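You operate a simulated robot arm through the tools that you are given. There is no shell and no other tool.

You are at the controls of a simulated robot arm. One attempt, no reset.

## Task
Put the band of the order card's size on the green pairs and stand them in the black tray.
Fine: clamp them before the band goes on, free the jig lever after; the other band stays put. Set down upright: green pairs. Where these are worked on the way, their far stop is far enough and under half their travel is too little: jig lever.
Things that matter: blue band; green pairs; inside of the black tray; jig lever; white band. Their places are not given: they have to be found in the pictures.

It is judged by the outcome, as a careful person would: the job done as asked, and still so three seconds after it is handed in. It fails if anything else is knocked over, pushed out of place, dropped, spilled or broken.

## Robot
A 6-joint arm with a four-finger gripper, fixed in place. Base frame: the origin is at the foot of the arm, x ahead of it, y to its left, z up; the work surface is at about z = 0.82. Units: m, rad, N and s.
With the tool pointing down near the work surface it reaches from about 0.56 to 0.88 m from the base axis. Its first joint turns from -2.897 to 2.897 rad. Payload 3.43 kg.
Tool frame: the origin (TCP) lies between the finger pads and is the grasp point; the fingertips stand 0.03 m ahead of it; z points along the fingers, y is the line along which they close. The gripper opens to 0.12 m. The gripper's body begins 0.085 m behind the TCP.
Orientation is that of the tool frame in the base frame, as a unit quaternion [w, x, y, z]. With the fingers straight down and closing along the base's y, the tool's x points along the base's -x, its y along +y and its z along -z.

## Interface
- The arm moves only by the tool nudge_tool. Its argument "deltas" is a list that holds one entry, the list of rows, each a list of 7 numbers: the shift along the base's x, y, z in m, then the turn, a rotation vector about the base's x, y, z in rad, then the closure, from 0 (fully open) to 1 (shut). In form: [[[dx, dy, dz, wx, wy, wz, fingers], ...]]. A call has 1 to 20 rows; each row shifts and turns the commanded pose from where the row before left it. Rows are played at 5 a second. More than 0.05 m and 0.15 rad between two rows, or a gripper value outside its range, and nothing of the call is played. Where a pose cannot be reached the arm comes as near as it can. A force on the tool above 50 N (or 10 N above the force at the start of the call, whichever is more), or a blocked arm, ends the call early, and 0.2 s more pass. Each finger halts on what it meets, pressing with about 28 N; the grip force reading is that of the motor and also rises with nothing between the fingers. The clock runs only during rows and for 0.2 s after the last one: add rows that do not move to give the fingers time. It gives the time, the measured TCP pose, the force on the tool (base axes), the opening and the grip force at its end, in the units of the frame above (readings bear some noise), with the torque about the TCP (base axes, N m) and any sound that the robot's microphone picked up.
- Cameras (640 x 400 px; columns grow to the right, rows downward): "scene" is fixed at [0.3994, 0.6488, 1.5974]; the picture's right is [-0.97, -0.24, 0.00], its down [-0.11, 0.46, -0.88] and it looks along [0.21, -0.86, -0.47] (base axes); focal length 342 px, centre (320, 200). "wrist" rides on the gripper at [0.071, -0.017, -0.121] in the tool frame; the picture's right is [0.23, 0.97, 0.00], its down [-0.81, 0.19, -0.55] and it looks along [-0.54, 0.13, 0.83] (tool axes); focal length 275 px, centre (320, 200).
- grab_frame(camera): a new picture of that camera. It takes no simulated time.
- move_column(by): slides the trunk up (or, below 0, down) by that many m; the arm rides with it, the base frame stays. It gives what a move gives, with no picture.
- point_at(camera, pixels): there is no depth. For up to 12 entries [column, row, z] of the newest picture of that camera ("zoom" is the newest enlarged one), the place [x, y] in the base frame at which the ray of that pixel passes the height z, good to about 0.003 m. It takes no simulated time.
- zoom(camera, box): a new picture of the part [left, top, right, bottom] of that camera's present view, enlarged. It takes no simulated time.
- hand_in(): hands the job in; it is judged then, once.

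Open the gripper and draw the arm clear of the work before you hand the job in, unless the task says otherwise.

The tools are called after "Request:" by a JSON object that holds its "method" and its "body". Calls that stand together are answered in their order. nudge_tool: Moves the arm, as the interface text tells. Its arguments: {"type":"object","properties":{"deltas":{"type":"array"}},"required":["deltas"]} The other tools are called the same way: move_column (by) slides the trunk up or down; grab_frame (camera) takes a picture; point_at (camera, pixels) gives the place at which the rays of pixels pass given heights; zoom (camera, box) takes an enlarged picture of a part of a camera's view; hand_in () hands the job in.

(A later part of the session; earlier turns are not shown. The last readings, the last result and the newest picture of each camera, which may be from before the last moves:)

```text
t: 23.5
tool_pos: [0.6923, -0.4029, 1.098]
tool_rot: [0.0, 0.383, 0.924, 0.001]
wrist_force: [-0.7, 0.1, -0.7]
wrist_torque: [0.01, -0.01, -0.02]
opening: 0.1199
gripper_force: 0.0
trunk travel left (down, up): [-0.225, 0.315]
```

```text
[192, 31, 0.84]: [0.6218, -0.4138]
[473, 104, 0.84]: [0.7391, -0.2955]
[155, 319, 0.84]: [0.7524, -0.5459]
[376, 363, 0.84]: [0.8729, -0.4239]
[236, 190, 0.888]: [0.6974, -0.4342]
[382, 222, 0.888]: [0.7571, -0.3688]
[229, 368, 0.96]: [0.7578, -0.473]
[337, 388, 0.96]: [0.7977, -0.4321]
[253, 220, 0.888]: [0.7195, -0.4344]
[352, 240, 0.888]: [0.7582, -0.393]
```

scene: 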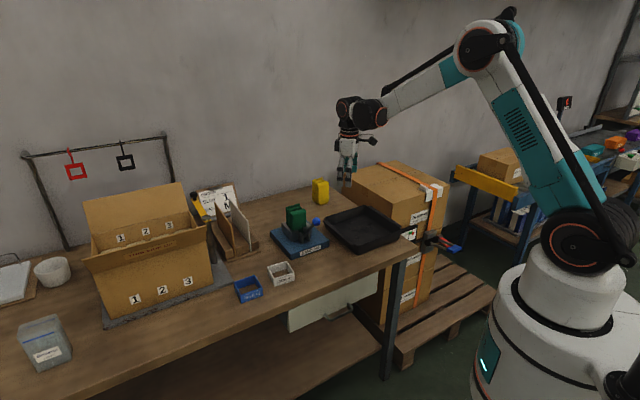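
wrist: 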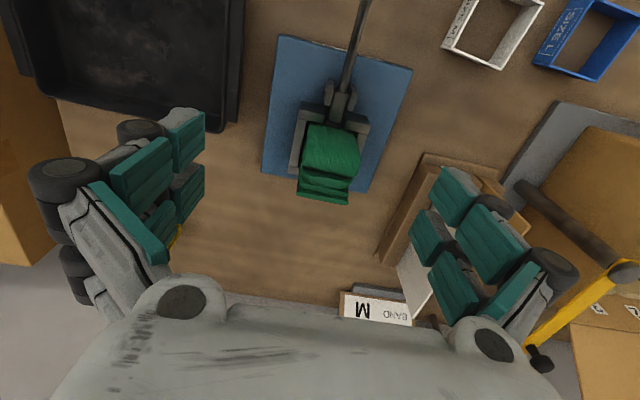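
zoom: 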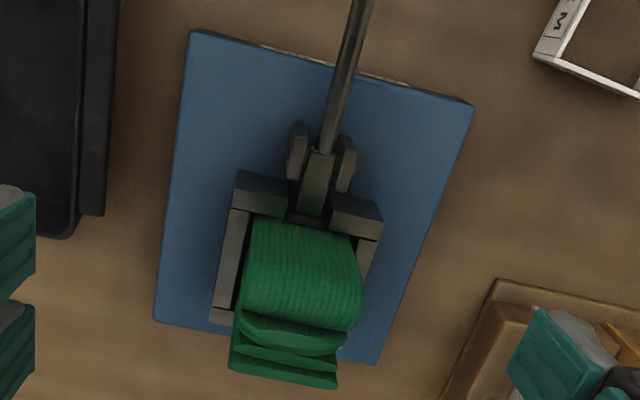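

The jig yaw is 45° and the stack centre is e1≈0.230, width ≈0.057. Next I go look closely at the white band, already turning the tool by -0.096 rad to its yaw.

Request:
{"method": "nudge_tool", "body": {"deltas": [[[-0.007, 0.038, 0, 0, 0, -0.014, 0], [-0.007, 0.038, 0, 0, 0, -0.014, 0], [-0.007, 0.038, 0, 0, 0, -0.014, 0], [-0.007, 0.038, -0.012, 0, 0, -0.014, 0], [-0.008, 0.038, -0.022, 0, 0, -0.014, 0], [-0.008, 0.038, -0.022, 0, 0, -0.013, 0], [-0.008, 0.037, -0.022, 0, 0, -0.013, 0], [0, 0, 0, 0, 0, 0, 0], [0, 0, 0, 0, 0, 0, 0]]]}}

Request:
{"method": "grab_frame", "body": {"camera": "wrist"}}

Request:
{"method": "zoom", "body": {"camera": "wrist", "box": [240, 120, 420, 280]}}

```text
t: 25.5
tool_pos: [0.6379, -0.1371, 1.0184]
tool_rot: [-0.001, 0.427, 0.904, 0.001]
wrist_force: [0.1, -0.8, 0.4]
wrist_torque: [-0.04, 0.01, 0.01]
opening: 0.1201
gripper_force: 0.0
trunk travel left (down, up): [-0.225, 0.315]
```

```text
taken
```

wrist: 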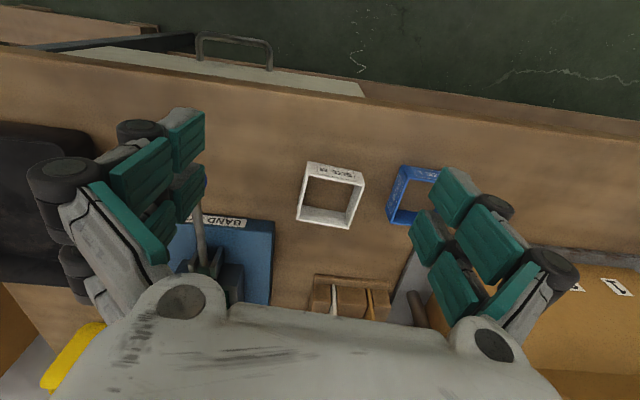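

```text
2.50 times, centred on (330, 200) of wrist
```

zoom: 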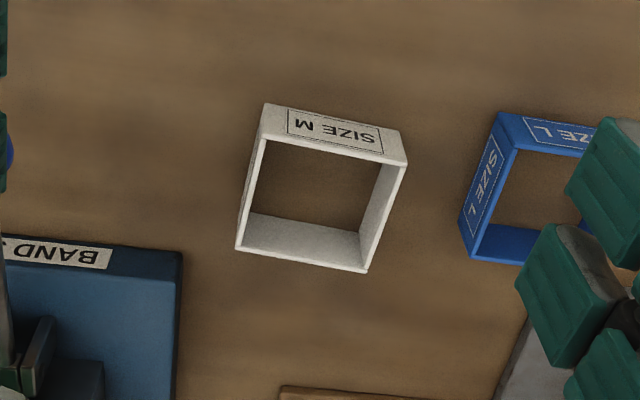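

I zoom more tightly on the white band for rim corners and on the gap to the blue band.

Request:
{"method": "zoom", "body": {"camera": "wrist", "box": [285, 150, 385, 240]}}

```text
4.44 times, centred on (335, 195) of wrist
```

zoom: 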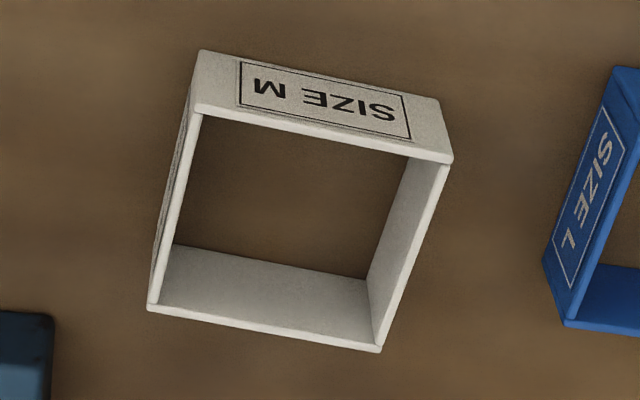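

I read the rim's outer and inner corners in the zoomed picture.

Request:
{"method": "point_at", "body": {"camera": "zoom", "pixels": [[194, 105, 0.85], [452, 160, 0.85], [381, 351, 0.85], [148, 309, 0.85], [203, 114, 0.85], [440, 165, 0.85], [375, 343, 0.85], [160, 303, 0.85], [200, 50, 0.82], [440, 100, 0.82], [543, 260, 0.82], [615, 68, 0.82]]}}

```text
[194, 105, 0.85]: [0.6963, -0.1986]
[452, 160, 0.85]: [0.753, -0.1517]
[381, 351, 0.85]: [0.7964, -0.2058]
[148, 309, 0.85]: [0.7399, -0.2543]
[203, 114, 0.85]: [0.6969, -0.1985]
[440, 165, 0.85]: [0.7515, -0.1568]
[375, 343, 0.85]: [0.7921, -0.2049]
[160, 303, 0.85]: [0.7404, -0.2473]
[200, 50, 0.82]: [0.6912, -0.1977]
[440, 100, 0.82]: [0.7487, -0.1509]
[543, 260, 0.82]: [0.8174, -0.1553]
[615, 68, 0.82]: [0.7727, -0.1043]
```

The band is centred at (0.7455,-0.2023), outer about 0.073 by 0.070, inner 0.067 by 0.063, yaw 39.4°, which the tool now matches; the blue band is about 47 mm beyond. I move over it with the fingers at about 0.10 opening.

Request:
{"method": "nudge_tool", "body": {"deltas": [[[0.0269, -0.0163, 0, 0, 0, 0, 0.17], [0.0269, -0.0163, -0.02, 0, 0, 0, 0.17], [0.0269, -0.0163, -0.024, 0, 0, 0, 0.17], [0.0269, -0.0163, -0.024, 0, 0, 0, 0.17], [0, 0, 0, 0, 0, 0, 0.17], [0, 0, 0, 0, 0, 0, 0.17]]]}}

Request:
{"method": "grab_frame", "body": {"camera": "wrist"}}

Request:
{"method": "zoom", "body": {"camera": "scene", "box": [220, 210, 320, 310]}}

```text
t: 26.9
tool_pos: [0.7492, -0.2029, 0.9513]
tool_rot: [0.001, 0.427, 0.904, -0.001]
wrist_force: [-0.8, 0.2, 0.5]
wrist_torque: [-0.02, -0.04, -0.02]
opening: 0.0998
gripper_force: 0.0
trunk travel left (down, up): [-0.225, 0.315]
```

```text
taken
```

wrist: 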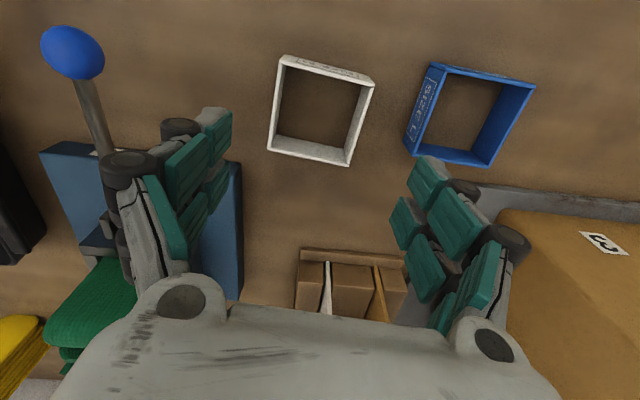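

```text
4.00 times, centred on (270, 260) of scene
```

zoom: 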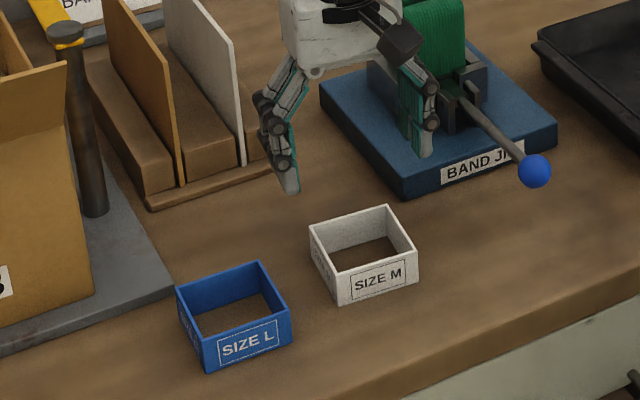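

The band lies at image (319,118), close below the TCP. I re-measure its rim corners from this nearer view.

Request:
{"method": "zoom", "body": {"camera": "wrist", "box": [250, 40, 400, 180]}}

```text
2.86 times, centred on (325, 110) of wrist
```

zoom: 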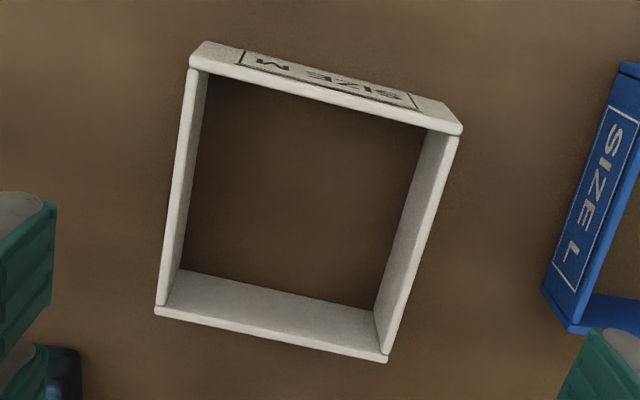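

Request:
{"method": "point_at", "body": {"camera": "zoom", "pixels": [[190, 60, 0.85], [461, 130, 0.85], [386, 361, 0.85], [156, 311, 0.85], [200, 70, 0.85], [447, 136, 0.85], [380, 352, 0.85], [167, 304, 0.85]]}}

```text
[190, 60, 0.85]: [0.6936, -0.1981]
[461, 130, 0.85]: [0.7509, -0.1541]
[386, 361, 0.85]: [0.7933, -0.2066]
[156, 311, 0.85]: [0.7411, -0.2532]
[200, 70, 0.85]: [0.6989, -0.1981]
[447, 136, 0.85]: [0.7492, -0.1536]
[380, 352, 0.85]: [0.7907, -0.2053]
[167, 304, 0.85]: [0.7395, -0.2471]
```

The band centre comes out near (0.745,-0.201). I shift slightly, descend to TCP z 0.856 so the tips clear the table, and stop to check before closing.

Request:
{"method": "nudge_tool", "body": {"deltas": [[[-0.004, 0.0018, -0.02, 0, 0, 0, 0.17], [0, 0, -0.03, 0, 0, 0, 0.17], [0, 0, -0.025, 0, 0, 0, 0.17], [0, 0, -0.012, 0, 0, 0, 0.17], [0, 0, -0.008, 0, 0, 0, 0.17], [0, 0, 0, 0, 0, 0, 0.17]]]}}

Request:
{"method": "grab_frame", "body": {"camera": "wrist"}}

Request:
{"method": "zoom", "body": {"camera": "scene", "box": [230, 220, 310, 300]}}

```text
t: 28.3
tool_pos: [0.7436, -0.2002, 0.856]
tool_rot: [-0.001, 0.426, 0.905, 0.0]
wrist_force: [-0.4, -0.1, 0.6]
wrist_torque: [0.01, -0.04, -0.04]
opening: 0.0996
gripper_force: 0.1
trunk travel left (down, up): [-0.225, 0.315]
```

```text
taken
```

wrist: 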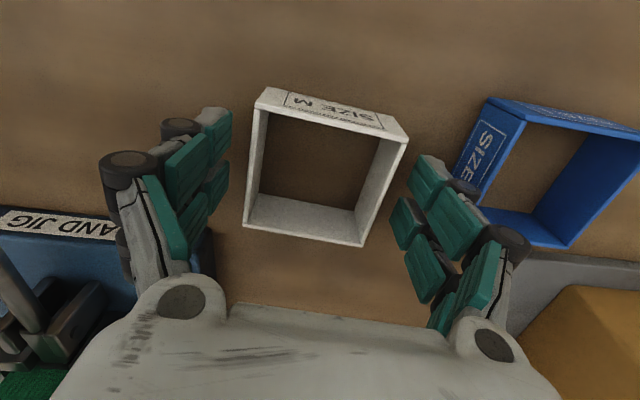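

```text
5.00 times, centred on (270, 260) of scene
```

zoom: 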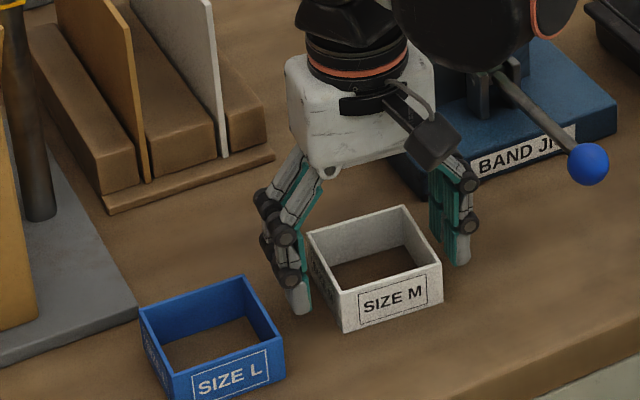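

The fingers straddle the band evenly, with the rim centre at wrist (319,188). I close on it.

Request:
{"method": "nudge_tool", "body": {"deltas": [[[0, 0, 0, 0, 0, 0, 0.3], [0, 0, 0, 0, 0, 0, 0.4], [0, 0, 0, 0, 0, 0, 0.5], [0, 0, 0, 0, 0, 0, 0.55], [0, 0, 0, 0, 0, 0, 0.55]]]}}

Request:
{"method": "grab_frame", "body": {"camera": "wrist"}}

Request:
{"method": "zoom", "body": {"camera": "scene", "box": [230, 220, 310, 300]}}

```text
t: 29.5
tool_pos: [0.7437, -0.201, 0.8549]
tool_rot: [0.0, 0.427, 0.904, -0.001]
wrist_force: [2.0, -0.9, 3.4]
wrist_torque: [0.02, -0.04, 0.05]
opening: 0.0705
gripper_force: 28.2
trunk travel left (down, up): [-0.225, 0.315]
```

```text
taken
```

wrist: 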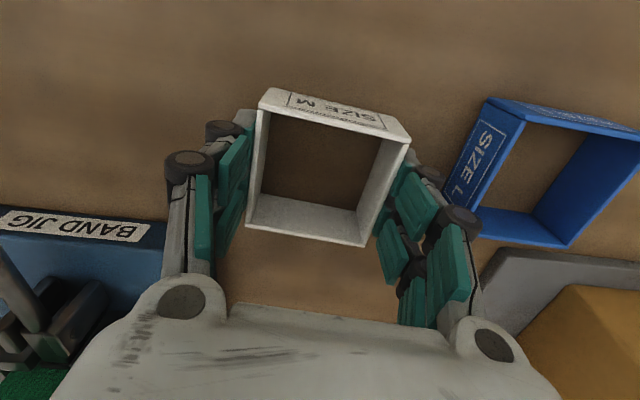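

```text
5.00 times, centred on (270, 260) of scene
```

zoom: 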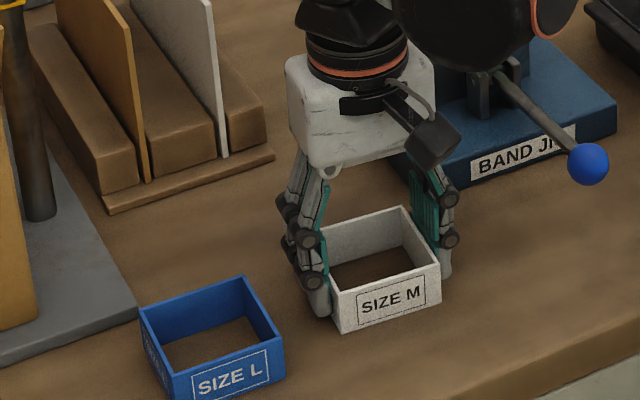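

The band is held (opening 0.0705). I lift it straight up, then carry it high toward the stack while turning back to 45°.

Request:
{"method": "nudge_tool", "body": {"deltas": [[[0, 0, 0.02, 0, 0, 0, 0.55], [0, 0, 0.035, 0, 0, 0, 0.55], [0, 0, 0.045, 0, 0, 0, 0.55], [0, 0, 0.045, 0, 0, 0, 0.55], [0, 0, 0.045, 0, 0, 0, 0.55], [0.0025, -0.0387, 0.005, 0, 0, 0.016, 0.55], [0.0025, -0.0387, 0.005, 0, 0, 0.016, 0.55], [0.0025, -0.0387, 0, 0, 0, 0.016, 0.55], [0.0025, -0.0387, 0, 0, 0, 0.016, 0.55], [0.0025, -0.0387, 0, 0, 0, 0.016, 0.55], [0.0025, -0.0387, 0, 0, 0, 0.016, 0.55], [0, 0, 0, 0, 0, 0, 0.55], [0, 0, 0, 0, 0, 0, 0.55]]]}}

Request:
{"method": "grab_frame", "body": {"camera": "wrist"}}

Request:
{"method": "zoom", "body": {"camera": "scene", "box": [250, 170, 350, 260]}}

```text
t: 32.3
tool_pos: [0.7595, -0.4331, 1.0562]
tool_rot: [-0.002, 0.383, 0.924, 0.0]
wrist_force: [-0.1, -0.1, 0.4]
wrist_torque: [-0.04, -0.01, -0.01]
opening: 0.0709
gripper_force: 28.0
trunk travel left (down, up): [-0.225, 0.315]
```

```text
taken
```

wrist: 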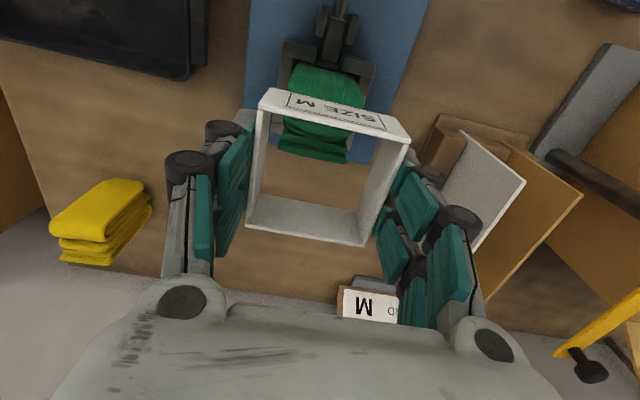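

```text
4.44 times, centred on (300, 215) of scene
```

zoom: 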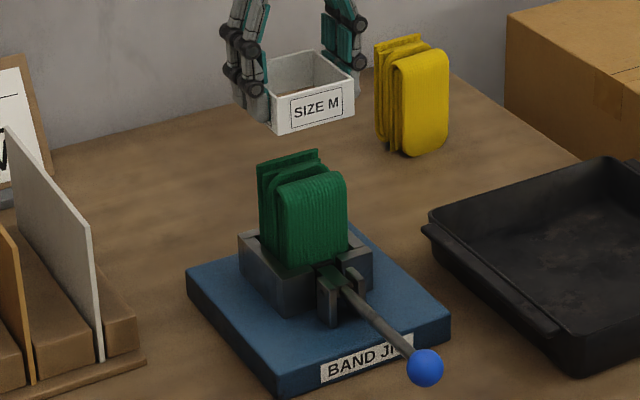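

Both views agree that the band is lined up over the stack to within a few mm (stack top in wrist at (278,150)–(348,162)). I shift by about 2–3 mm and descend to just above the stack top to check again.

Request:
{"method": "nudge_tool", "body": {"deltas": [[[-0.0014, 0.0003, -0.02, 0, 0, 0, 0.55], [-0.0014, 0.0004, -0.02, 0, 0, 0, 0.55], [0, 0, -0.012, 0, 0, 0, 0.55], [0, 0, 0, 0, 0, 0, 0.55], [0, 0, 0, 0, 0, 0, 0.55]]]}}

Request:
{"method": "grab_frame", "body": {"camera": "wrist"}}

Request:
{"method": "zoom", "body": {"camera": "wrist", "box": [230, 70, 430, 260]}}

Request:
{"method": "zoom", "body": {"camera": "scene", "box": [265, 180, 335, 245]}}

```text
t: 33.5
tool_pos: [0.755, -0.4331, 1.0031]
tool_rot: [0.0, 0.383, 0.924, 0.0]
wrist_force: [0.6, -0.3, -0.2]
wrist_torque: [0.0, 0.0, -0.01]
opening: 0.0707
gripper_force: 27.9
trunk travel left (down, up): [-0.225, 0.315]
```

```text
taken
```

wrist: 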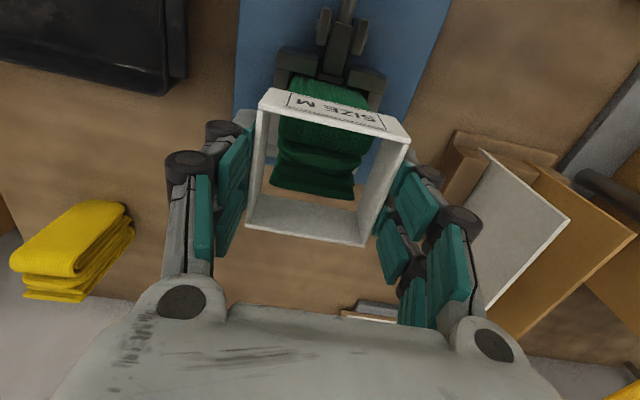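

```text
2.11 times, centred on (330, 165) of wrist
```

zoom: 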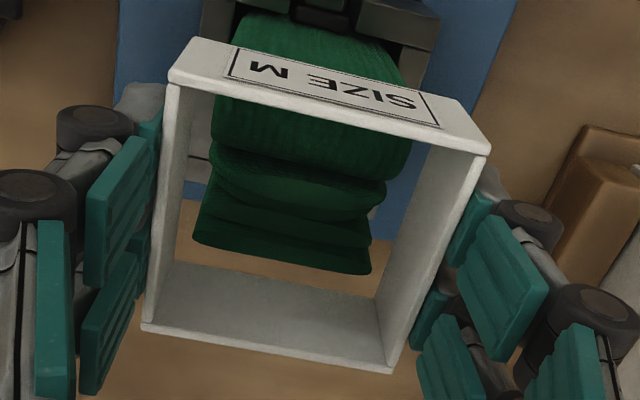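

```text
6.15 times, centred on (300, 212) of scene
```

zoom: 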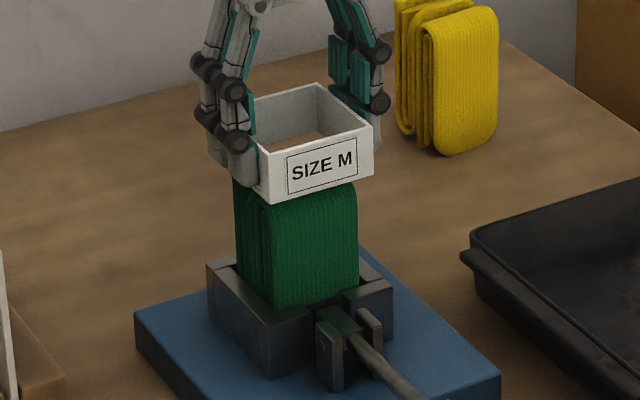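

The band bottom is just over the stack top; side clearance looks like about 4 mm each and there is about 7 mm behind. I check the front face's position from the scene before lowering.

Request:
{"method": "point_at", "body": {"camera": "scene", "pixels": [[306.05, 218.5, 0.9], [306.05, 218.5, 0.92], [306.05, 218.5, 0.94], [305, 227, 0.888], [291.5, 226, 0.9], [290.6, 212.4, 0.968], [308.5, 208, 0.968]]}}

Request:
{"method": "zoom", "body": {"camera": "scene", "box": [280, 200, 320, 240]}}

```text
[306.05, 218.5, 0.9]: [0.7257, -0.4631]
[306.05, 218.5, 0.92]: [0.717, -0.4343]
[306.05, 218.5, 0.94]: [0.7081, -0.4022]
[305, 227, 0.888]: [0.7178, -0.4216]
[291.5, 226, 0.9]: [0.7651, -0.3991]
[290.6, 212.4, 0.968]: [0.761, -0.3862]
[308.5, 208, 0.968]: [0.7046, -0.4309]
```

```text
10.00 times, centred on (300, 220) of scene
```

zoom: 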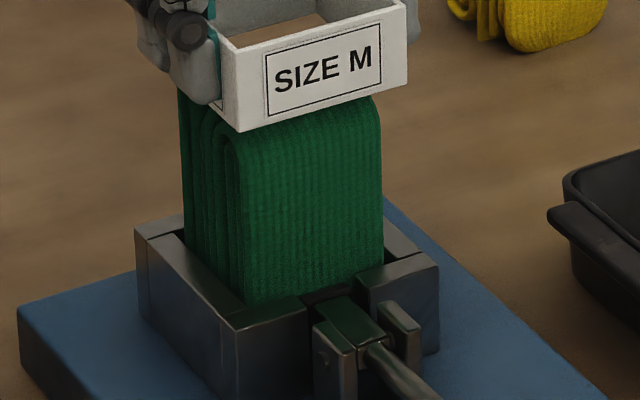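

The front face is at about o=-0.812, the back at -0.870, so the band (inner about 0.0645) is nearly centred; I shift 1.5 mm outward and lower 16 mm, watching the force.

Request:
{"method": "nudge_tool", "body": {"deltas": [[[-0.001, 0.001, -0.004, 0, 0, 0, 0.55], [0, 0, -0.004, 0, 0, 0, 0.55], [0, 0, -0.004, 0, 0, 0, 0.55], [0, 0, -0.004, 0, 0, 0, 0.55], [0, 0, 0, 0, 0, 0, 0.55]]]}}

Request:
{"method": "zoom", "body": {"camera": "wrist", "box": [230, 70, 430, 260]}}

Request:
{"method": "zoom", "body": {"camera": "scene", "box": [275, 190, 325, 240]}}

```text
t: 34.7
tool_pos: [0.7539, -0.4302, 0.9877]
tool_rot: [-0.001, 0.383, 0.924, 0.001]
wrist_force: [0.1, -0.6, -1.2]
wrist_torque: [0.02, -0.03, 0.0]
opening: 0.071
gripper_force: 28.1
trunk travel left (down, up): [-0.225, 0.315]
```

```text
2.11 times, centred on (330, 165) of wrist
```

zoom: 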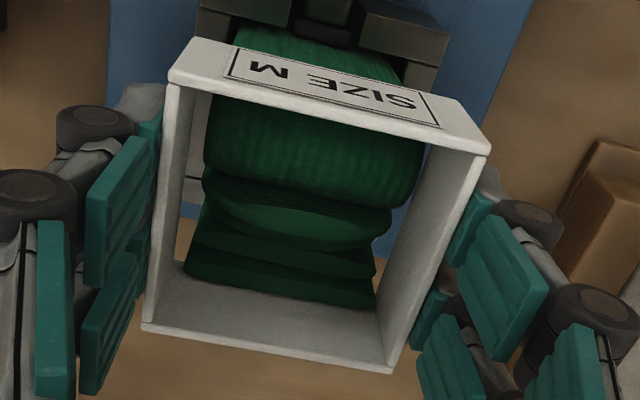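

```text
8.00 times, centred on (300, 215) of scene
```

zoom: 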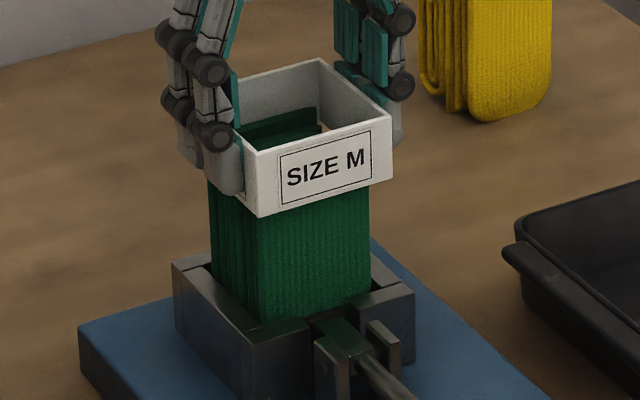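

The band is around the stack top with no force; the stack is about 1–1.5 mm toward the right wall, so I shift 1 mm along e1 and lower further.

Request:
{"method": "nudge_tool", "body": {"deltas": [[[0.0008, 0.0008, -0.003, 0, 0, 0, 0.55], [0, 0, -0.005, 0, 0, 0, 0.55], [0, 0, -0.005, 0, 0, 0, 0.55], [0, 0, -0.005, 0, 0, 0, 0.55], [0, 0, -0.005, 0, 0, 0, 0.55], [0, 0, -0.005, 0, 0, 0, 0.55], [0, 0, -0.005, 0, 0, 0, 0.55], [0, 0, 0, 0, 0, 0, 0.55]]]}}

Request:
{"method": "zoom", "body": {"camera": "wrist", "box": [230, 70, 430, 260]}}

Request:
{"method": "zoom", "body": {"camera": "scene", "box": [275, 190, 325, 240]}}

```text
t: 36.5
tool_pos: [0.7544, -0.4306, 0.9542]
tool_rot: [-0.001, 0.382, 0.924, 0.0]
wrist_force: [0.3, 0.1, -0.9]
wrist_torque: [0.0, 0.0, 0.0]
opening: 0.0705
gripper_force: 27.6
trunk travel left (down, up): [-0.225, 0.315]
```

```text
2.11 times, centred on (330, 165) of wrist
```

zoom: 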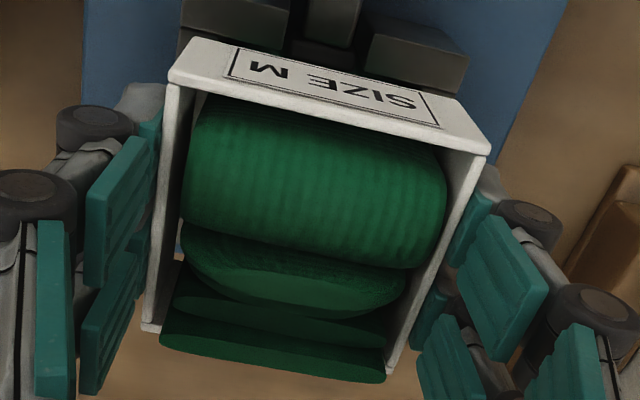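

```text
8.00 times, centred on (300, 215) of scene
```

zoom: 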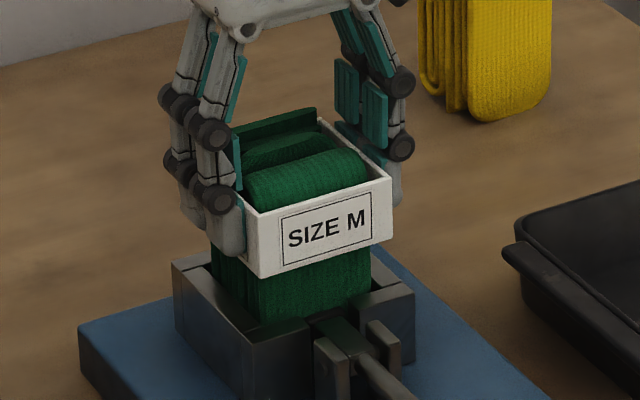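

No force and well centred. I lower another 24 mm so the band sits near the stack's middle, just above the pocket walls.

Request:
{"method": "nudge_tool", "body": {"deltas": [[[0, 0, -0.005, 0, 0, 0, 0.55], [0, 0, -0.005, 0, 0, 0, 0.55], [0, 0, -0.005, 0, 0, 0, 0.55], [0, 0, -0.005, 0, 0, 0, 0.55], [0, 0, -0.004, 0, 0, 0, 0.55], [0, 0, 0, 0, 0, 0, 0.55]]]}}

Request:
{"method": "zoom", "body": {"camera": "wrist", "box": [230, 70, 430, 260]}}

Request:
{"method": "zoom", "body": {"camera": "scene", "box": [275, 190, 325, 240]}}

```text
t: 37.9
tool_pos: [0.7557, -0.4301, 0.9324]
tool_rot: [-0.001, 0.382, 0.924, 0.0]
wrist_force: [0.2, -0.5, 0.4]
wrist_torque: [0.02, 0.0, 0.01]
opening: 0.0706
gripper_force: 28.0
trunk travel left (down, up): [-0.225, 0.315]
```

```text
2.11 times, centred on (330, 165) of wrist
```

zoom: 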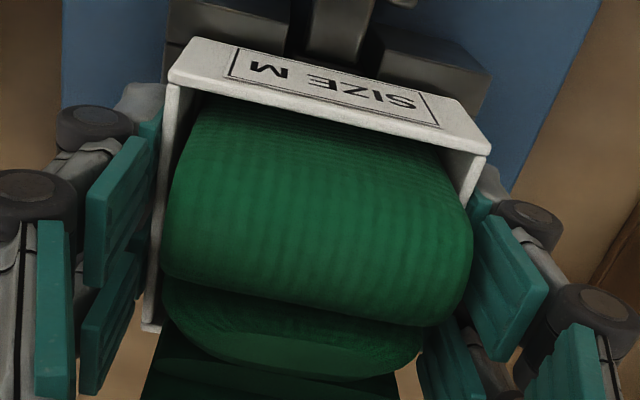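

```text
8.00 times, centred on (300, 215) of scene
```

zoom: 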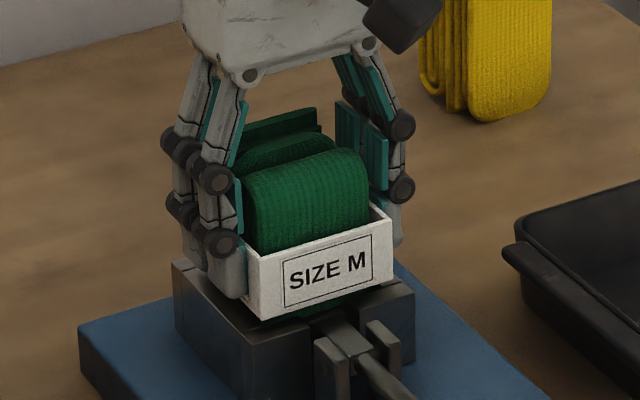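

The band sits just above the pocket walls. I lower about 4 mm to let it rest, then open slowly.

Request:
{"method": "nudge_tool", "body": {"deltas": [[[0, 0, -0.002, 0, 0, 0, 0.55], [0, 0, -0.002, 0, 0, 0, 0.55], [0, 0, 0, 0, 0, 0, 0.55]]]}}

```text
t: 38.7
tool_pos: [0.7546, -0.4307, 0.928]
tool_rot: [-0.002, 0.382, 0.924, 0.0]
wrist_force: [0.4, -0.3, -0.2]
wrist_torque: [0.0, -0.02, 0.01]
opening: 0.0706
gripper_force: 28.3
trunk travel left (down, up): [-0.225, 0.315]
```

Still no contact; two more small steps.

Request:
{"method": "nudge_tool", "body": {"deltas": [[[0, 0, -0.002, 0, 0, 0, 0.55], [0, 0, -0.002, 0, 0, 0, 0.55], [0, 0, 0, 0, 0, 0, 0.55]]]}}

Request:
{"method": "zoom", "body": {"camera": "scene", "box": [280, 205, 320, 245]}}

```text
t: 39.5
tool_pos: [0.7545, -0.4311, 0.924]
tool_rot: [0.001, 0.382, 0.924, 0.0]
wrist_force: [7.8, -3.6, 24.2]
wrist_torque: [-0.09, -0.19, -0.02]
opening: 0.0707
gripper_force: 27.8
trunk travel left (down, up): [-0.225, 0.315]
```

```text
10.00 times, centred on (300, 225) of scene
```

zoom: 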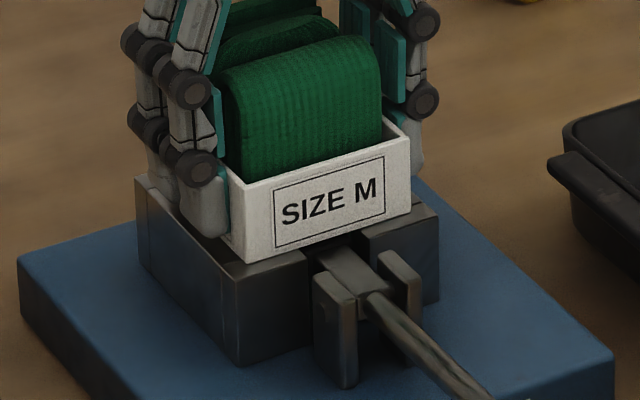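

The band now touches the pocket top (24 N). I back off 1.5 mm to relieve it and open slowly, then rise.

Request:
{"method": "nudge_tool", "body": {"deltas": [[[0, 0, 0.0015, 0, 0, 0, 0.55], [0, 0, 0, 0, 0, 0, 0.4], [0, 0, 0, 0, 0, 0, 0.3], [0, 0, 0, 0, 0, 0, 0.15], [0, 0, 0, 0, 0, 0, 0.0], [0, 0, 0, 0, 0, 0, 0]]]}}

Request:
{"method": "zoom", "body": {"camera": "scene", "box": [275, 195, 325, 245]}}

Request:
{"method": "grab_frame", "body": {"camera": "wrist"}}

```text
t: 40.9
tool_pos: [0.7558, -0.4301, 0.924]
tool_rot: [-0.001, 0.382, 0.924, 0.0]
wrist_force: [0.0, 0.2, -0.4]
wrist_torque: [-0.02, -0.01, 0.02]
opening: 0.12
gripper_force: 0.2
trunk travel left (down, up): [-0.225, 0.315]
```

```text
8.00 times, centred on (300, 220) of scene
```

zoom: 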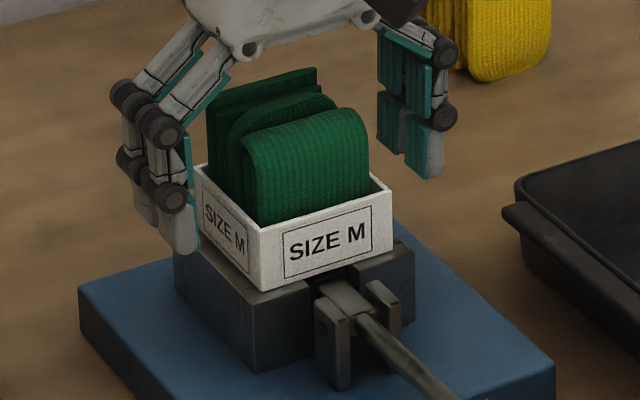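

```text
taken
```

wrist: 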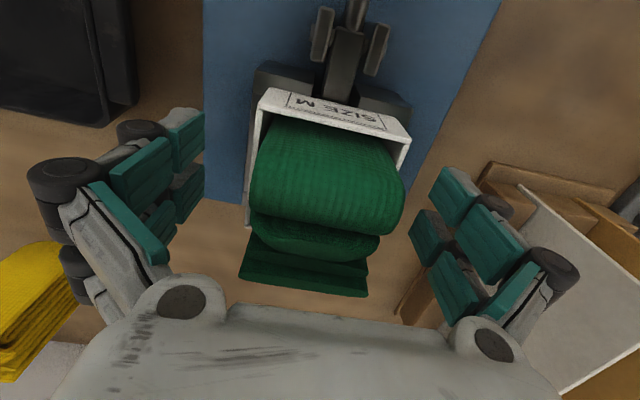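

The band rests in place around the stack. I rise clear and move over the lever ball at about (0.613,-0.287).

Request:
{"method": "nudge_tool", "body": {"deltas": [[[0, 0, 0.03, 0, 0, 0, 0], [0, 0, 0.04, 0, 0, 0, 0], [0, 0, 0.04, 0, 0, 0, 0], [0, 0, 0.03, 0, 0, 0, 0], [-0.0285, 0.0286, 0, 0, 0, 0, 0], [-0.0285, 0.0286, 0, 0, 0, 0, 0], [-0.0285, 0.0286, 0, 0, 0, 0, 0], [-0.0285, 0.0286, -0.03, 0, 0, 0, 0], [-0.0285, 0.0286, -0.04, 0, 0, 0, 0], [0, 0, 0, 0, 0, 0, 0], [0, 0, 0, 0, 0, 0, 0]]]}}

Request:
{"method": "grab_frame", "body": {"camera": "wrist"}}

Request:
{"method": "zoom", "body": {"camera": "scene", "box": [260, 180, 350, 270]}}

```text
refused: row 8 steps farther than a row can; nothing moved
```

```text
taken
```

wrist: 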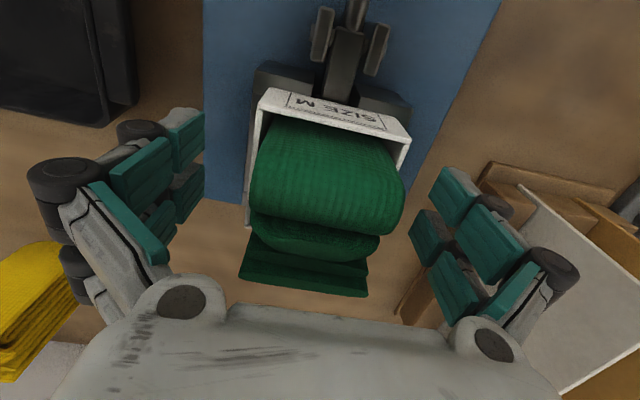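

```text
4.44 times, centred on (305, 225) of scene
```

zoom: 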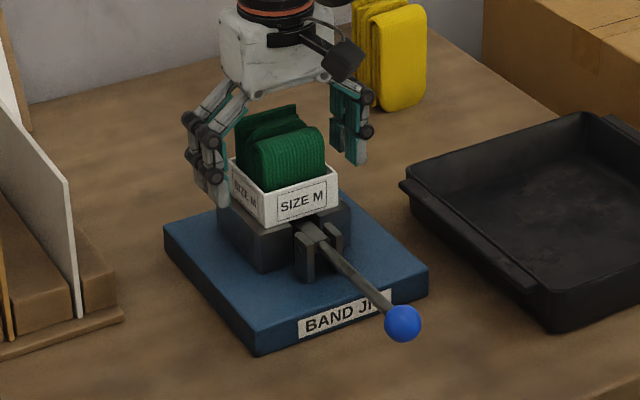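

One row was too long, so nothing moved. I send the same path with shorter rows.

Request:
{"method": "nudge_tool", "body": {"deltas": [[[0, 0, 0.03, 0, 0, 0, 0], [0, 0, 0.04, 0, 0, 0, 0], [0, 0, 0.04, 0, 0, 0, 0], [0, 0, 0.03, 0, 0, 0, 0], [-0.0285, 0.0286, 0, 0, 0, 0, 0], [-0.0285, 0.0286, 0, 0, 0, 0, 0], [-0.0285, 0.0286, 0, 0, 0, 0, 0], [-0.0285, 0.0286, 0, 0, 0, 0, 0], [-0.0285, 0.0286, 0, 0, 0, 0, 0], [0, 0, -0.04, 0, 0, 0, 0], [0, 0, -0.04, 0, 0, 0, 0], [0, 0, 0, 0, 0, 0, 0], [0, 0, 0, 0, 0, 0, 0]]]}}

Request:
{"method": "grab_frame", "body": {"camera": "wrist"}}

Request:
{"method": "zoom", "body": {"camera": "scene", "box": [260, 180, 350, 270]}}

```text
t: 43.7
tool_pos: [0.6124, -0.2885, 0.9846]
tool_rot: [0.0, 0.382, 0.924, 0.001]
wrist_force: [-0.1, 0.9, -0.1]
wrist_torque: [0.04, 0.01, -0.02]
opening: 0.1202
gripper_force: 0.0
trunk travel left (down, up): [-0.225, 0.315]
```

```text
taken
```

wrist: 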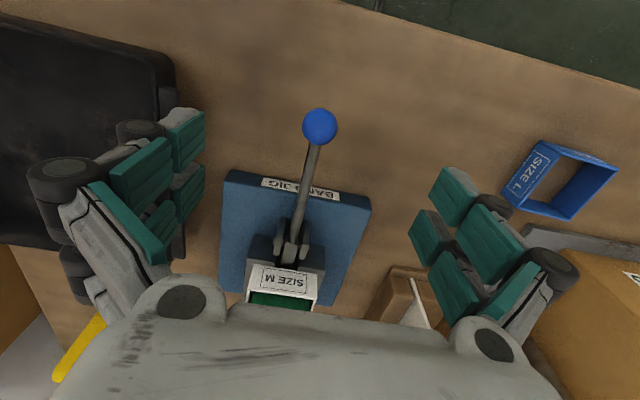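

```text
4.44 times, centred on (305, 225) of scene
```

zoom: 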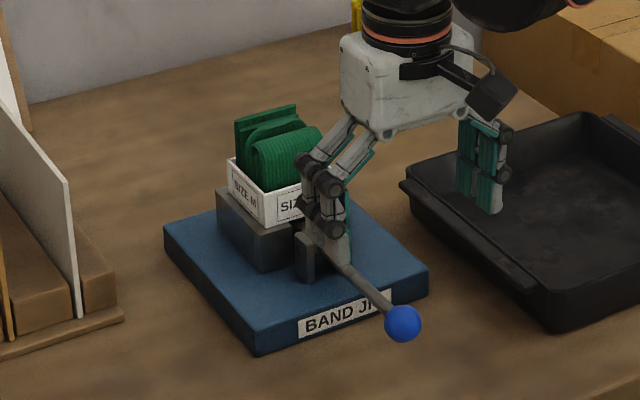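

The ball is at wrist (320,127) and scene (323.5,253). I triangulate it before gripping.

Request:
{"method": "point_at", "body": {"camera": "scene", "pixels": [[323.5, 253, 0.86], [323.5, 253, 0.87], [323.5, 253, 0.88]]}}

Request:
{"method": "point_at", "body": {"camera": "wrist", "pixels": [[320, 127, 0.86], [320, 127, 0.87], [320, 127, 0.88]]}}

```text
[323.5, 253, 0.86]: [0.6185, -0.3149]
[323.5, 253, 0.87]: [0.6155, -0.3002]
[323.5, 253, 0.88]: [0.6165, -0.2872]
```

```text
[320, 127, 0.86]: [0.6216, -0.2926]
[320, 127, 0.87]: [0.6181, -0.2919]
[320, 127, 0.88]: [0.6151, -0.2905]
```

The ball is at (0.6165,-0.291,0.877). I descend around it and grip firmly.

Request:
{"method": "nudge_tool", "body": {"deltas": [[[0.004, -0.0025, -0.03, 0, 0, 0, 0.2], [0, 0, -0.03, 0, 0, 0, 0.2], [0, 0, -0.025, 0, 0, 0, 0.2], [0, 0, -0.012, 0, 0, 0, 0.2], [0, 0, -0.009, 0, 0, 0, 0.2], [0, 0, 0, 0, 0, 0, 0.6], [0, 0, 0, 0, 0, 0, 0.85], [0, 0, 0, 0, 0, 0, 0.85], [0, 0, 0, 0, 0, 0, 0.85]]]}}

Request:
{"method": "zoom", "body": {"camera": "wrist", "box": [220, 100, 420, 300]}}

```text
t: 45.7
tool_pos: [0.6158, -0.2908, 0.8794]
tool_rot: [-0.001, 0.383, 0.924, 0.0]
wrist_force: [-15.5, -8.7, -3.4]
wrist_torque: [0.2, 0.17, 0.02]
opening: 0.0275
gripper_force: 45.2
trunk travel left (down, up): [-0.225, 0.315]
```

```text
2.00 times, centred on (320, 200) of wrist
```

zoom: 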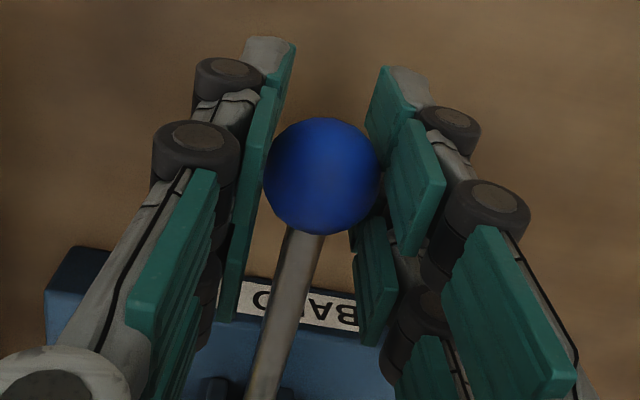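

The ball is gripped at the TCP. I relieve the small sideways load and lift along the arc, checking force after the first steps.

Request:
{"method": "nudge_tool", "body": {"deltas": [[[-0.0007, -0.0007, 0, 0, 0, 0, 0.85], [0.0004, -0.0004, 0.0057, 0, 0, 0, 0.85], [0.0005, -0.0005, 0.0058, 0, 0, 0, 0.85], [0.0008, -0.0008, 0.0059, 0, 0, 0, 0.85], [0.0009, -0.0009, 0.006, 0, 0, 0, 0.85]]]}}

Request:
{"method": "zoom", "body": {"camera": "scene", "box": [275, 195, 345, 265]}}

```text
t: 46.9
tool_pos: [0.6194, -0.2931, 0.9025]
tool_rot: [0.0, 0.382, 0.924, 0.001]
wrist_force: [-8.1, -8.2, -4.4]
wrist_torque: [0.53, 0.37, 0.18]
opening: 0.028
gripper_force: 44.7
trunk travel left (down, up): [-0.225, 0.315]
```

```text
5.71 times, centred on (310, 230) of scene
```

zoom: 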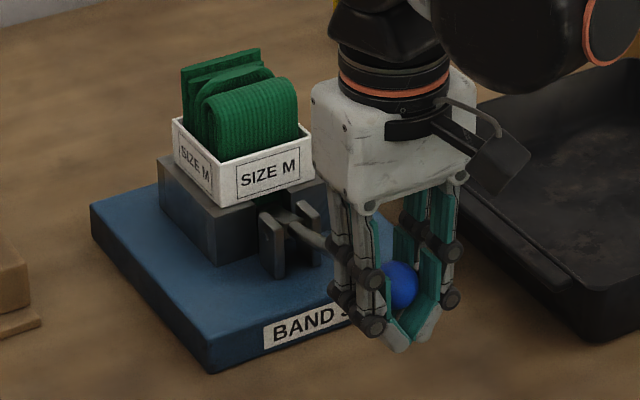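

The lever follows with low force. I continue along the arc.

Request:
{"method": "nudge_tool", "body": {"deltas": [[[0.0007, -0.0017, 0.0058, 0, 0, 0, 0.85], [0.0013, -0.0013, 0.0059, 0, 0, 0, 0.85], [0.0015, -0.0015, 0.0056, 0, 0, 0, 0.85], [0.0016, -0.0016, 0.0056, 0, 0, 0, 0.85], [0.0019, -0.0019, 0.0055, 0, 0, 0, 0.85], [0.0019, -0.0019, 0.0054, 0, 0, 0, 0.85]]]}}

Request:
{"method": "zoom", "body": {"camera": "scene", "box": [275, 195, 345, 265]}}

```text
t: 48.3
tool_pos: [0.6284, -0.3038, 0.9361]
tool_rot: [0.0, 0.381, 0.924, 0.001]
wrist_force: [4.1, 0.5, -9.3]
wrist_torque: [0.6, 0.61, 0.0]
opening: 0.0274
gripper_force: 44.8
trunk travel left (down, up): [-0.225, 0.315]
```

```text
5.71 times, centred on (310, 230) of scene
```

zoom: 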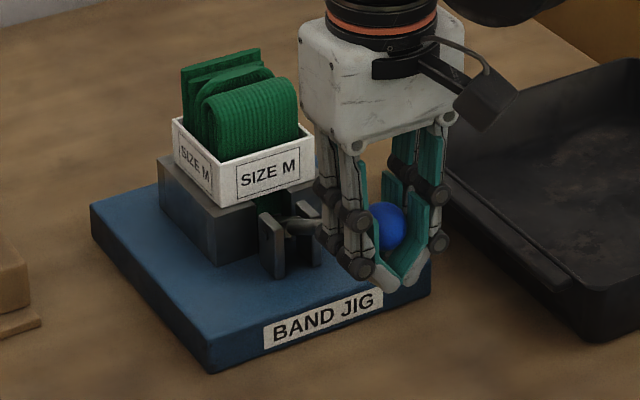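

Going well at about 30°. I go on to near the original open angle.

Request:
{"method": "nudge_tool", "body": {"deltas": [[[0.0023, -0.0023, 0.0052, 0, 0, 0, 0.85], [0.0023, -0.0023, 0.0051, 0, 0, 0, 0.85], [0.0025, -0.0025, 0.0049, 0, 0, 0, 0.85], [0.0026, -0.0026, 0.0048, 0, 0, 0, 0.85], [0.0028, -0.0028, 0.0046, 0, 0, 0, 0.85], [0.0029, -0.0029, 0.0046, 0, 0, 0, 0.85], [0.0031, -0.0031, 0.0042, 0, 0, 0, 0.85], [0.0031, -0.0031, 0.0041, 0, 0, 0, 0.85]]]}}

Request:
{"method": "zoom", "body": {"camera": "scene", "box": [275, 185, 345, 255]}}

```text
t: 50.1
tool_pos: [0.6506, -0.3264, 0.9717]
tool_rot: [0.0, 0.382, 0.924, -0.001]
wrist_force: [6.5, 2.8, -15.8]
wrist_torque: [0.71, 0.77, 0.05]
opening: 0.0279
gripper_force: 45.4
trunk travel left (down, up): [-0.225, 0.315]
```

```text
5.71 times, centred on (310, 220) of scene
```

zoom: 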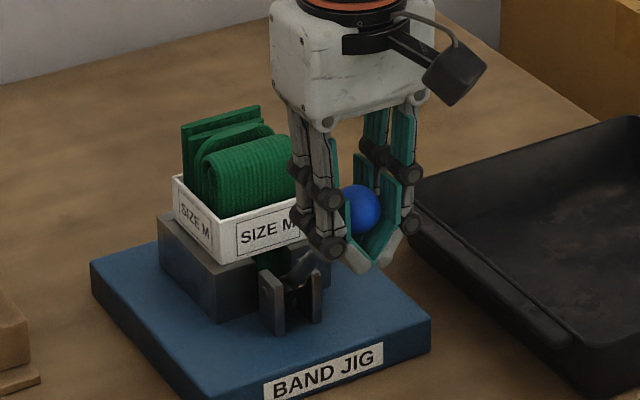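

The ball is nearly back at its start (0.651,-0.326,0.98). I take small further steps until the open stop is felt.

Request:
{"method": "nudge_tool", "body": {"deltas": [[[0.0015, -0.0015, 0.002, 0, 0, 0, 0.85], [0.0015, -0.0015, 0.002, 0, 0, 0, 0.85], [0.0012, -0.0012, 0.0015, 0, 0, 0, 0.85], [0, 0, 0, 0, 0, 0, 0.85]]]}}

Request:
{"method": "zoom", "body": {"camera": "wrist", "box": [220, 100, 420, 300]}}

```text
t: 50.7
tool_pos: [0.652, -0.3268, 0.9731]
tool_rot: [-0.002, 0.382, 0.924, 0.002]
wrist_force: [-0.9, 4.9, -28.4]
wrist_torque: [-0.51, -0.58, 0.0]
opening: 0.0275
gripper_force: 44.9
trunk travel left (down, up): [-0.225, 0.315]
stopped in row 2: the force on the tool passed its limit at 54 N (the readings are from after the stop); the commanded pose is now the measured one
```

```text
2.00 times, centred on (320, 200) of wrist
```

zoom: 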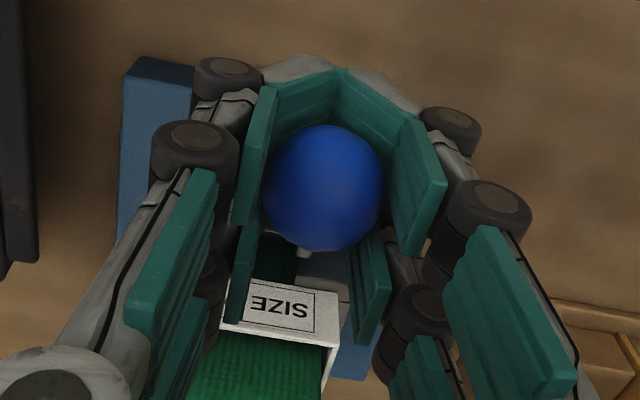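

The open stop is reached again (54 N, same place as at the start). I open and rise straight up, then look.

Request:
{"method": "nudge_tool", "body": {"deltas": [[[0, 0, 0, 0, 0, 0, 0.5], [0, 0, 0, 0, 0, 0, 0.1], [0, 0, 0, 0, 0, 0, 0], [0, 0, 0.03, 0, 0, 0, 0], [0, 0, 0.04, 0, 0, 0, 0], [0, 0, 0.04, 0, 0, 0, 0], [0, 0, 0.02, 0, 0, 0, 0], [0, 0, 0, 0, 0, 0, 0]]]}}

Request:
{"method": "grab_frame", "body": {"camera": "wrist"}}

Request:
{"method": "zoom", "body": {"camera": "scene", "box": [270, 185, 340, 255]}}

```text
t: 52.5
tool_pos: [0.6498, -0.3274, 1.1071]
tool_rot: [-0.002, 0.382, 0.924, 0.001]
wrist_force: [-0.3, 0.2, 0.0]
wrist_torque: [-0.04, -0.01, -0.01]
opening: 0.12
gripper_force: 0.1
trunk travel left (down, up): [-0.225, 0.315]
```

```text
taken
```

wrist: 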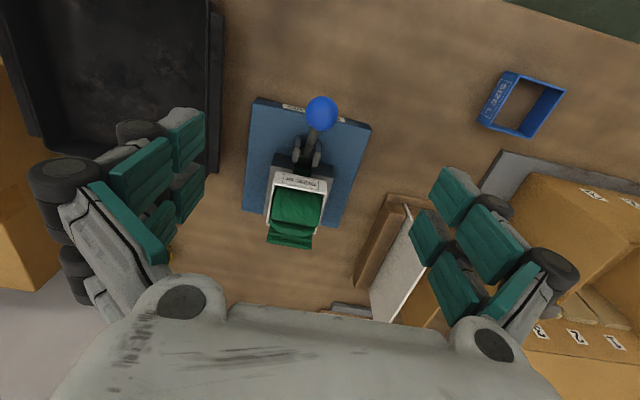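

```text
5.71 times, centred on (305, 220) of scene
```

zoom: 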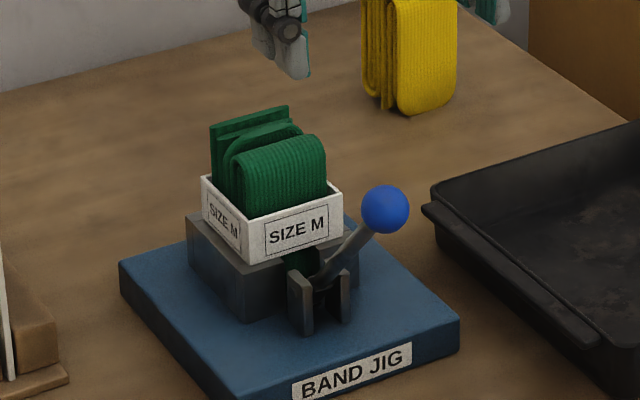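

The lever is back open and the band is around the stack. I look closely at how the stack fills the band before choosing the lifting grip.

Request:
{"method": "zoom", "body": {"camera": "wrist", "box": [250, 150, 350, 260]}}

Request:
{"method": "zoom", "body": {"camera": "scene", "box": [280, 200, 320, 240]}}

```text
3.64 times, centred on (300, 205) of wrist
```

zoom: 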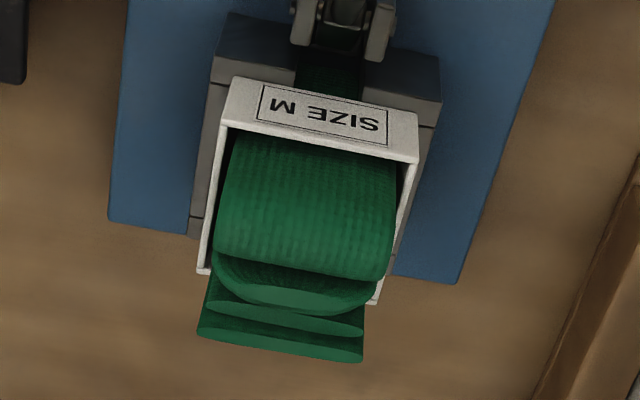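

```text
10.00 times, centred on (300, 220) of scene
```

zoom: 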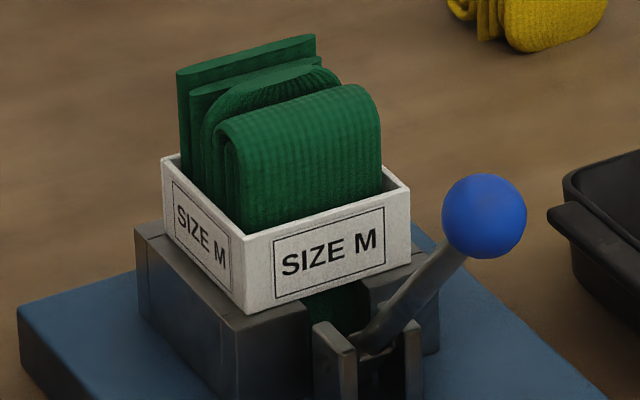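

The stack fills the band well front-to-back. I will lift by gripping the stack across its width, above the band; first I go over it and come down to TCP z≈0.956 with the tips just above the band's rim.

Request:
{"method": "nudge_tool", "body": {"deltas": [[[0.027, -0.0263, 0, 0, 0, 0, 0.15], [0.027, -0.0263, 0, 0, 0, 0, 0.15], [0.027, -0.0263, 0, 0, 0, 0, 0.15], [0.027, -0.0263, 0, 0, 0, 0, 0.15], [0, 0, -0.04, 0, 0, 0, 0.15], [0, 0, -0.04, 0, 0, 0, 0.15], [0, 0, -0.04, 0, 0, 0, 0.15], [0, 0, -0.02, 0, 0, 0, 0.15], [0, 0, -0.01, 0, 0, 0, 0.15], [0, 0, 0, 0, 0, 0, 0.15]]]}}

Request:
{"method": "grab_frame", "body": {"camera": "wrist"}}

Request:
{"method": "zoom", "body": {"camera": "scene", "box": [275, 185, 325, 240]}}

```text
t: 54.7
tool_pos: [0.7579, -0.4315, 0.9557]
tool_rot: [-0.001, 0.382, 0.924, 0.001]
wrist_force: [0.1, 0.2, 0.3]
wrist_torque: [0.0, 0.0, -0.02]
opening: 0.1019
gripper_force: 0.1
trunk travel left (down, up): [-0.225, 0.315]
```

```text
taken
```

wrist: 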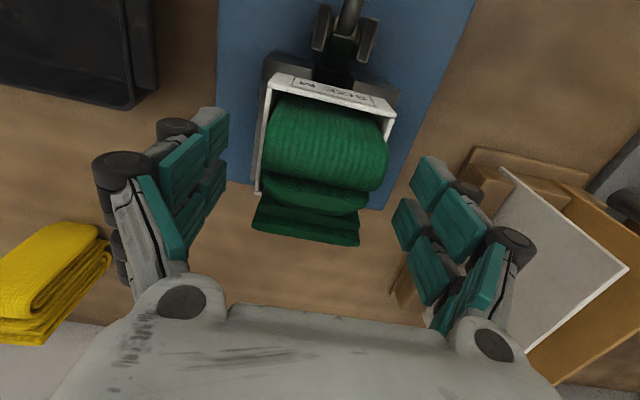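

```text
7.27 times, centred on (300, 212) of scene
```

zoom: 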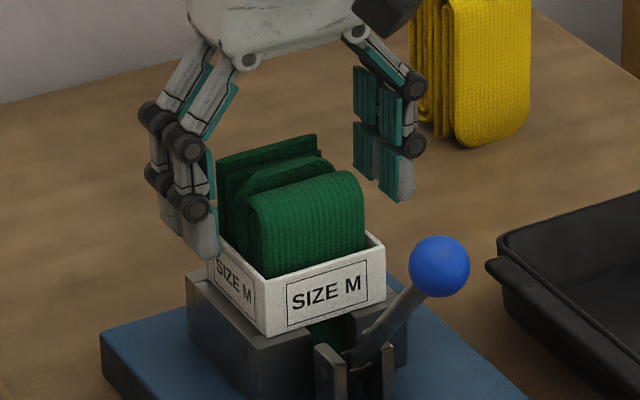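

The tips are just above the band rim, on both sides of the stack. I raise 2 mm for margin and close on the stack.

Request:
{"method": "nudge_tool", "body": {"deltas": [[[0, 0, 0.002, 0, 0, 0, 0.3], [0, 0, 0, 0, 0, 0, 0.45], [0, 0, 0, 0, 0, 0, 0.55], [0, 0, 0, 0, 0, 0, 0.65], [0, 0, 0, 0, 0, 0, 0.65]]]}}

Request:
{"method": "grab_frame", "body": {"camera": "wrist"}}

Request:
{"method": "zoom", "body": {"camera": "scene", "box": [275, 185, 325, 240]}}

```text
t: 55.9
tool_pos: [0.7571, -0.432, 0.9586]
tool_rot: [-0.001, 0.382, 0.924, 0.001]
wrist_force: [-0.4, -0.8, 0.5]
wrist_torque: [-0.06, 0.02, -0.03]
opening: 0.0596
gripper_force: 28.2
trunk travel left (down, up): [-0.225, 0.315]
```

```text
taken
```

wrist: 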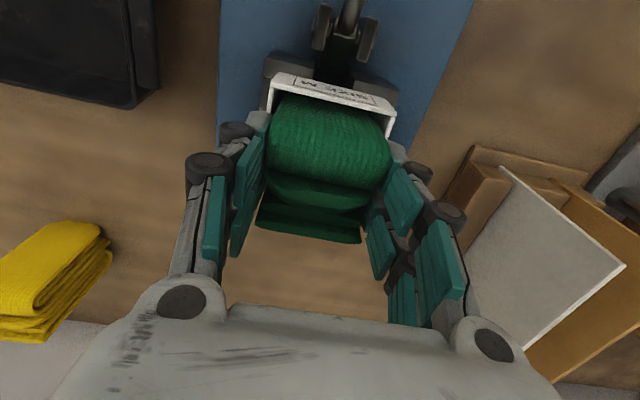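

```text
7.27 times, centred on (300, 212) of scene
```

zoom: 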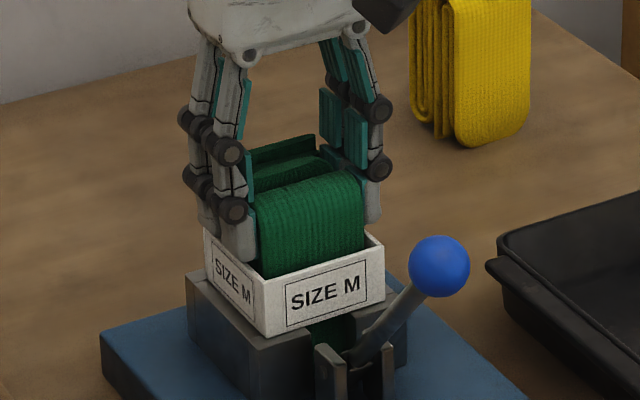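

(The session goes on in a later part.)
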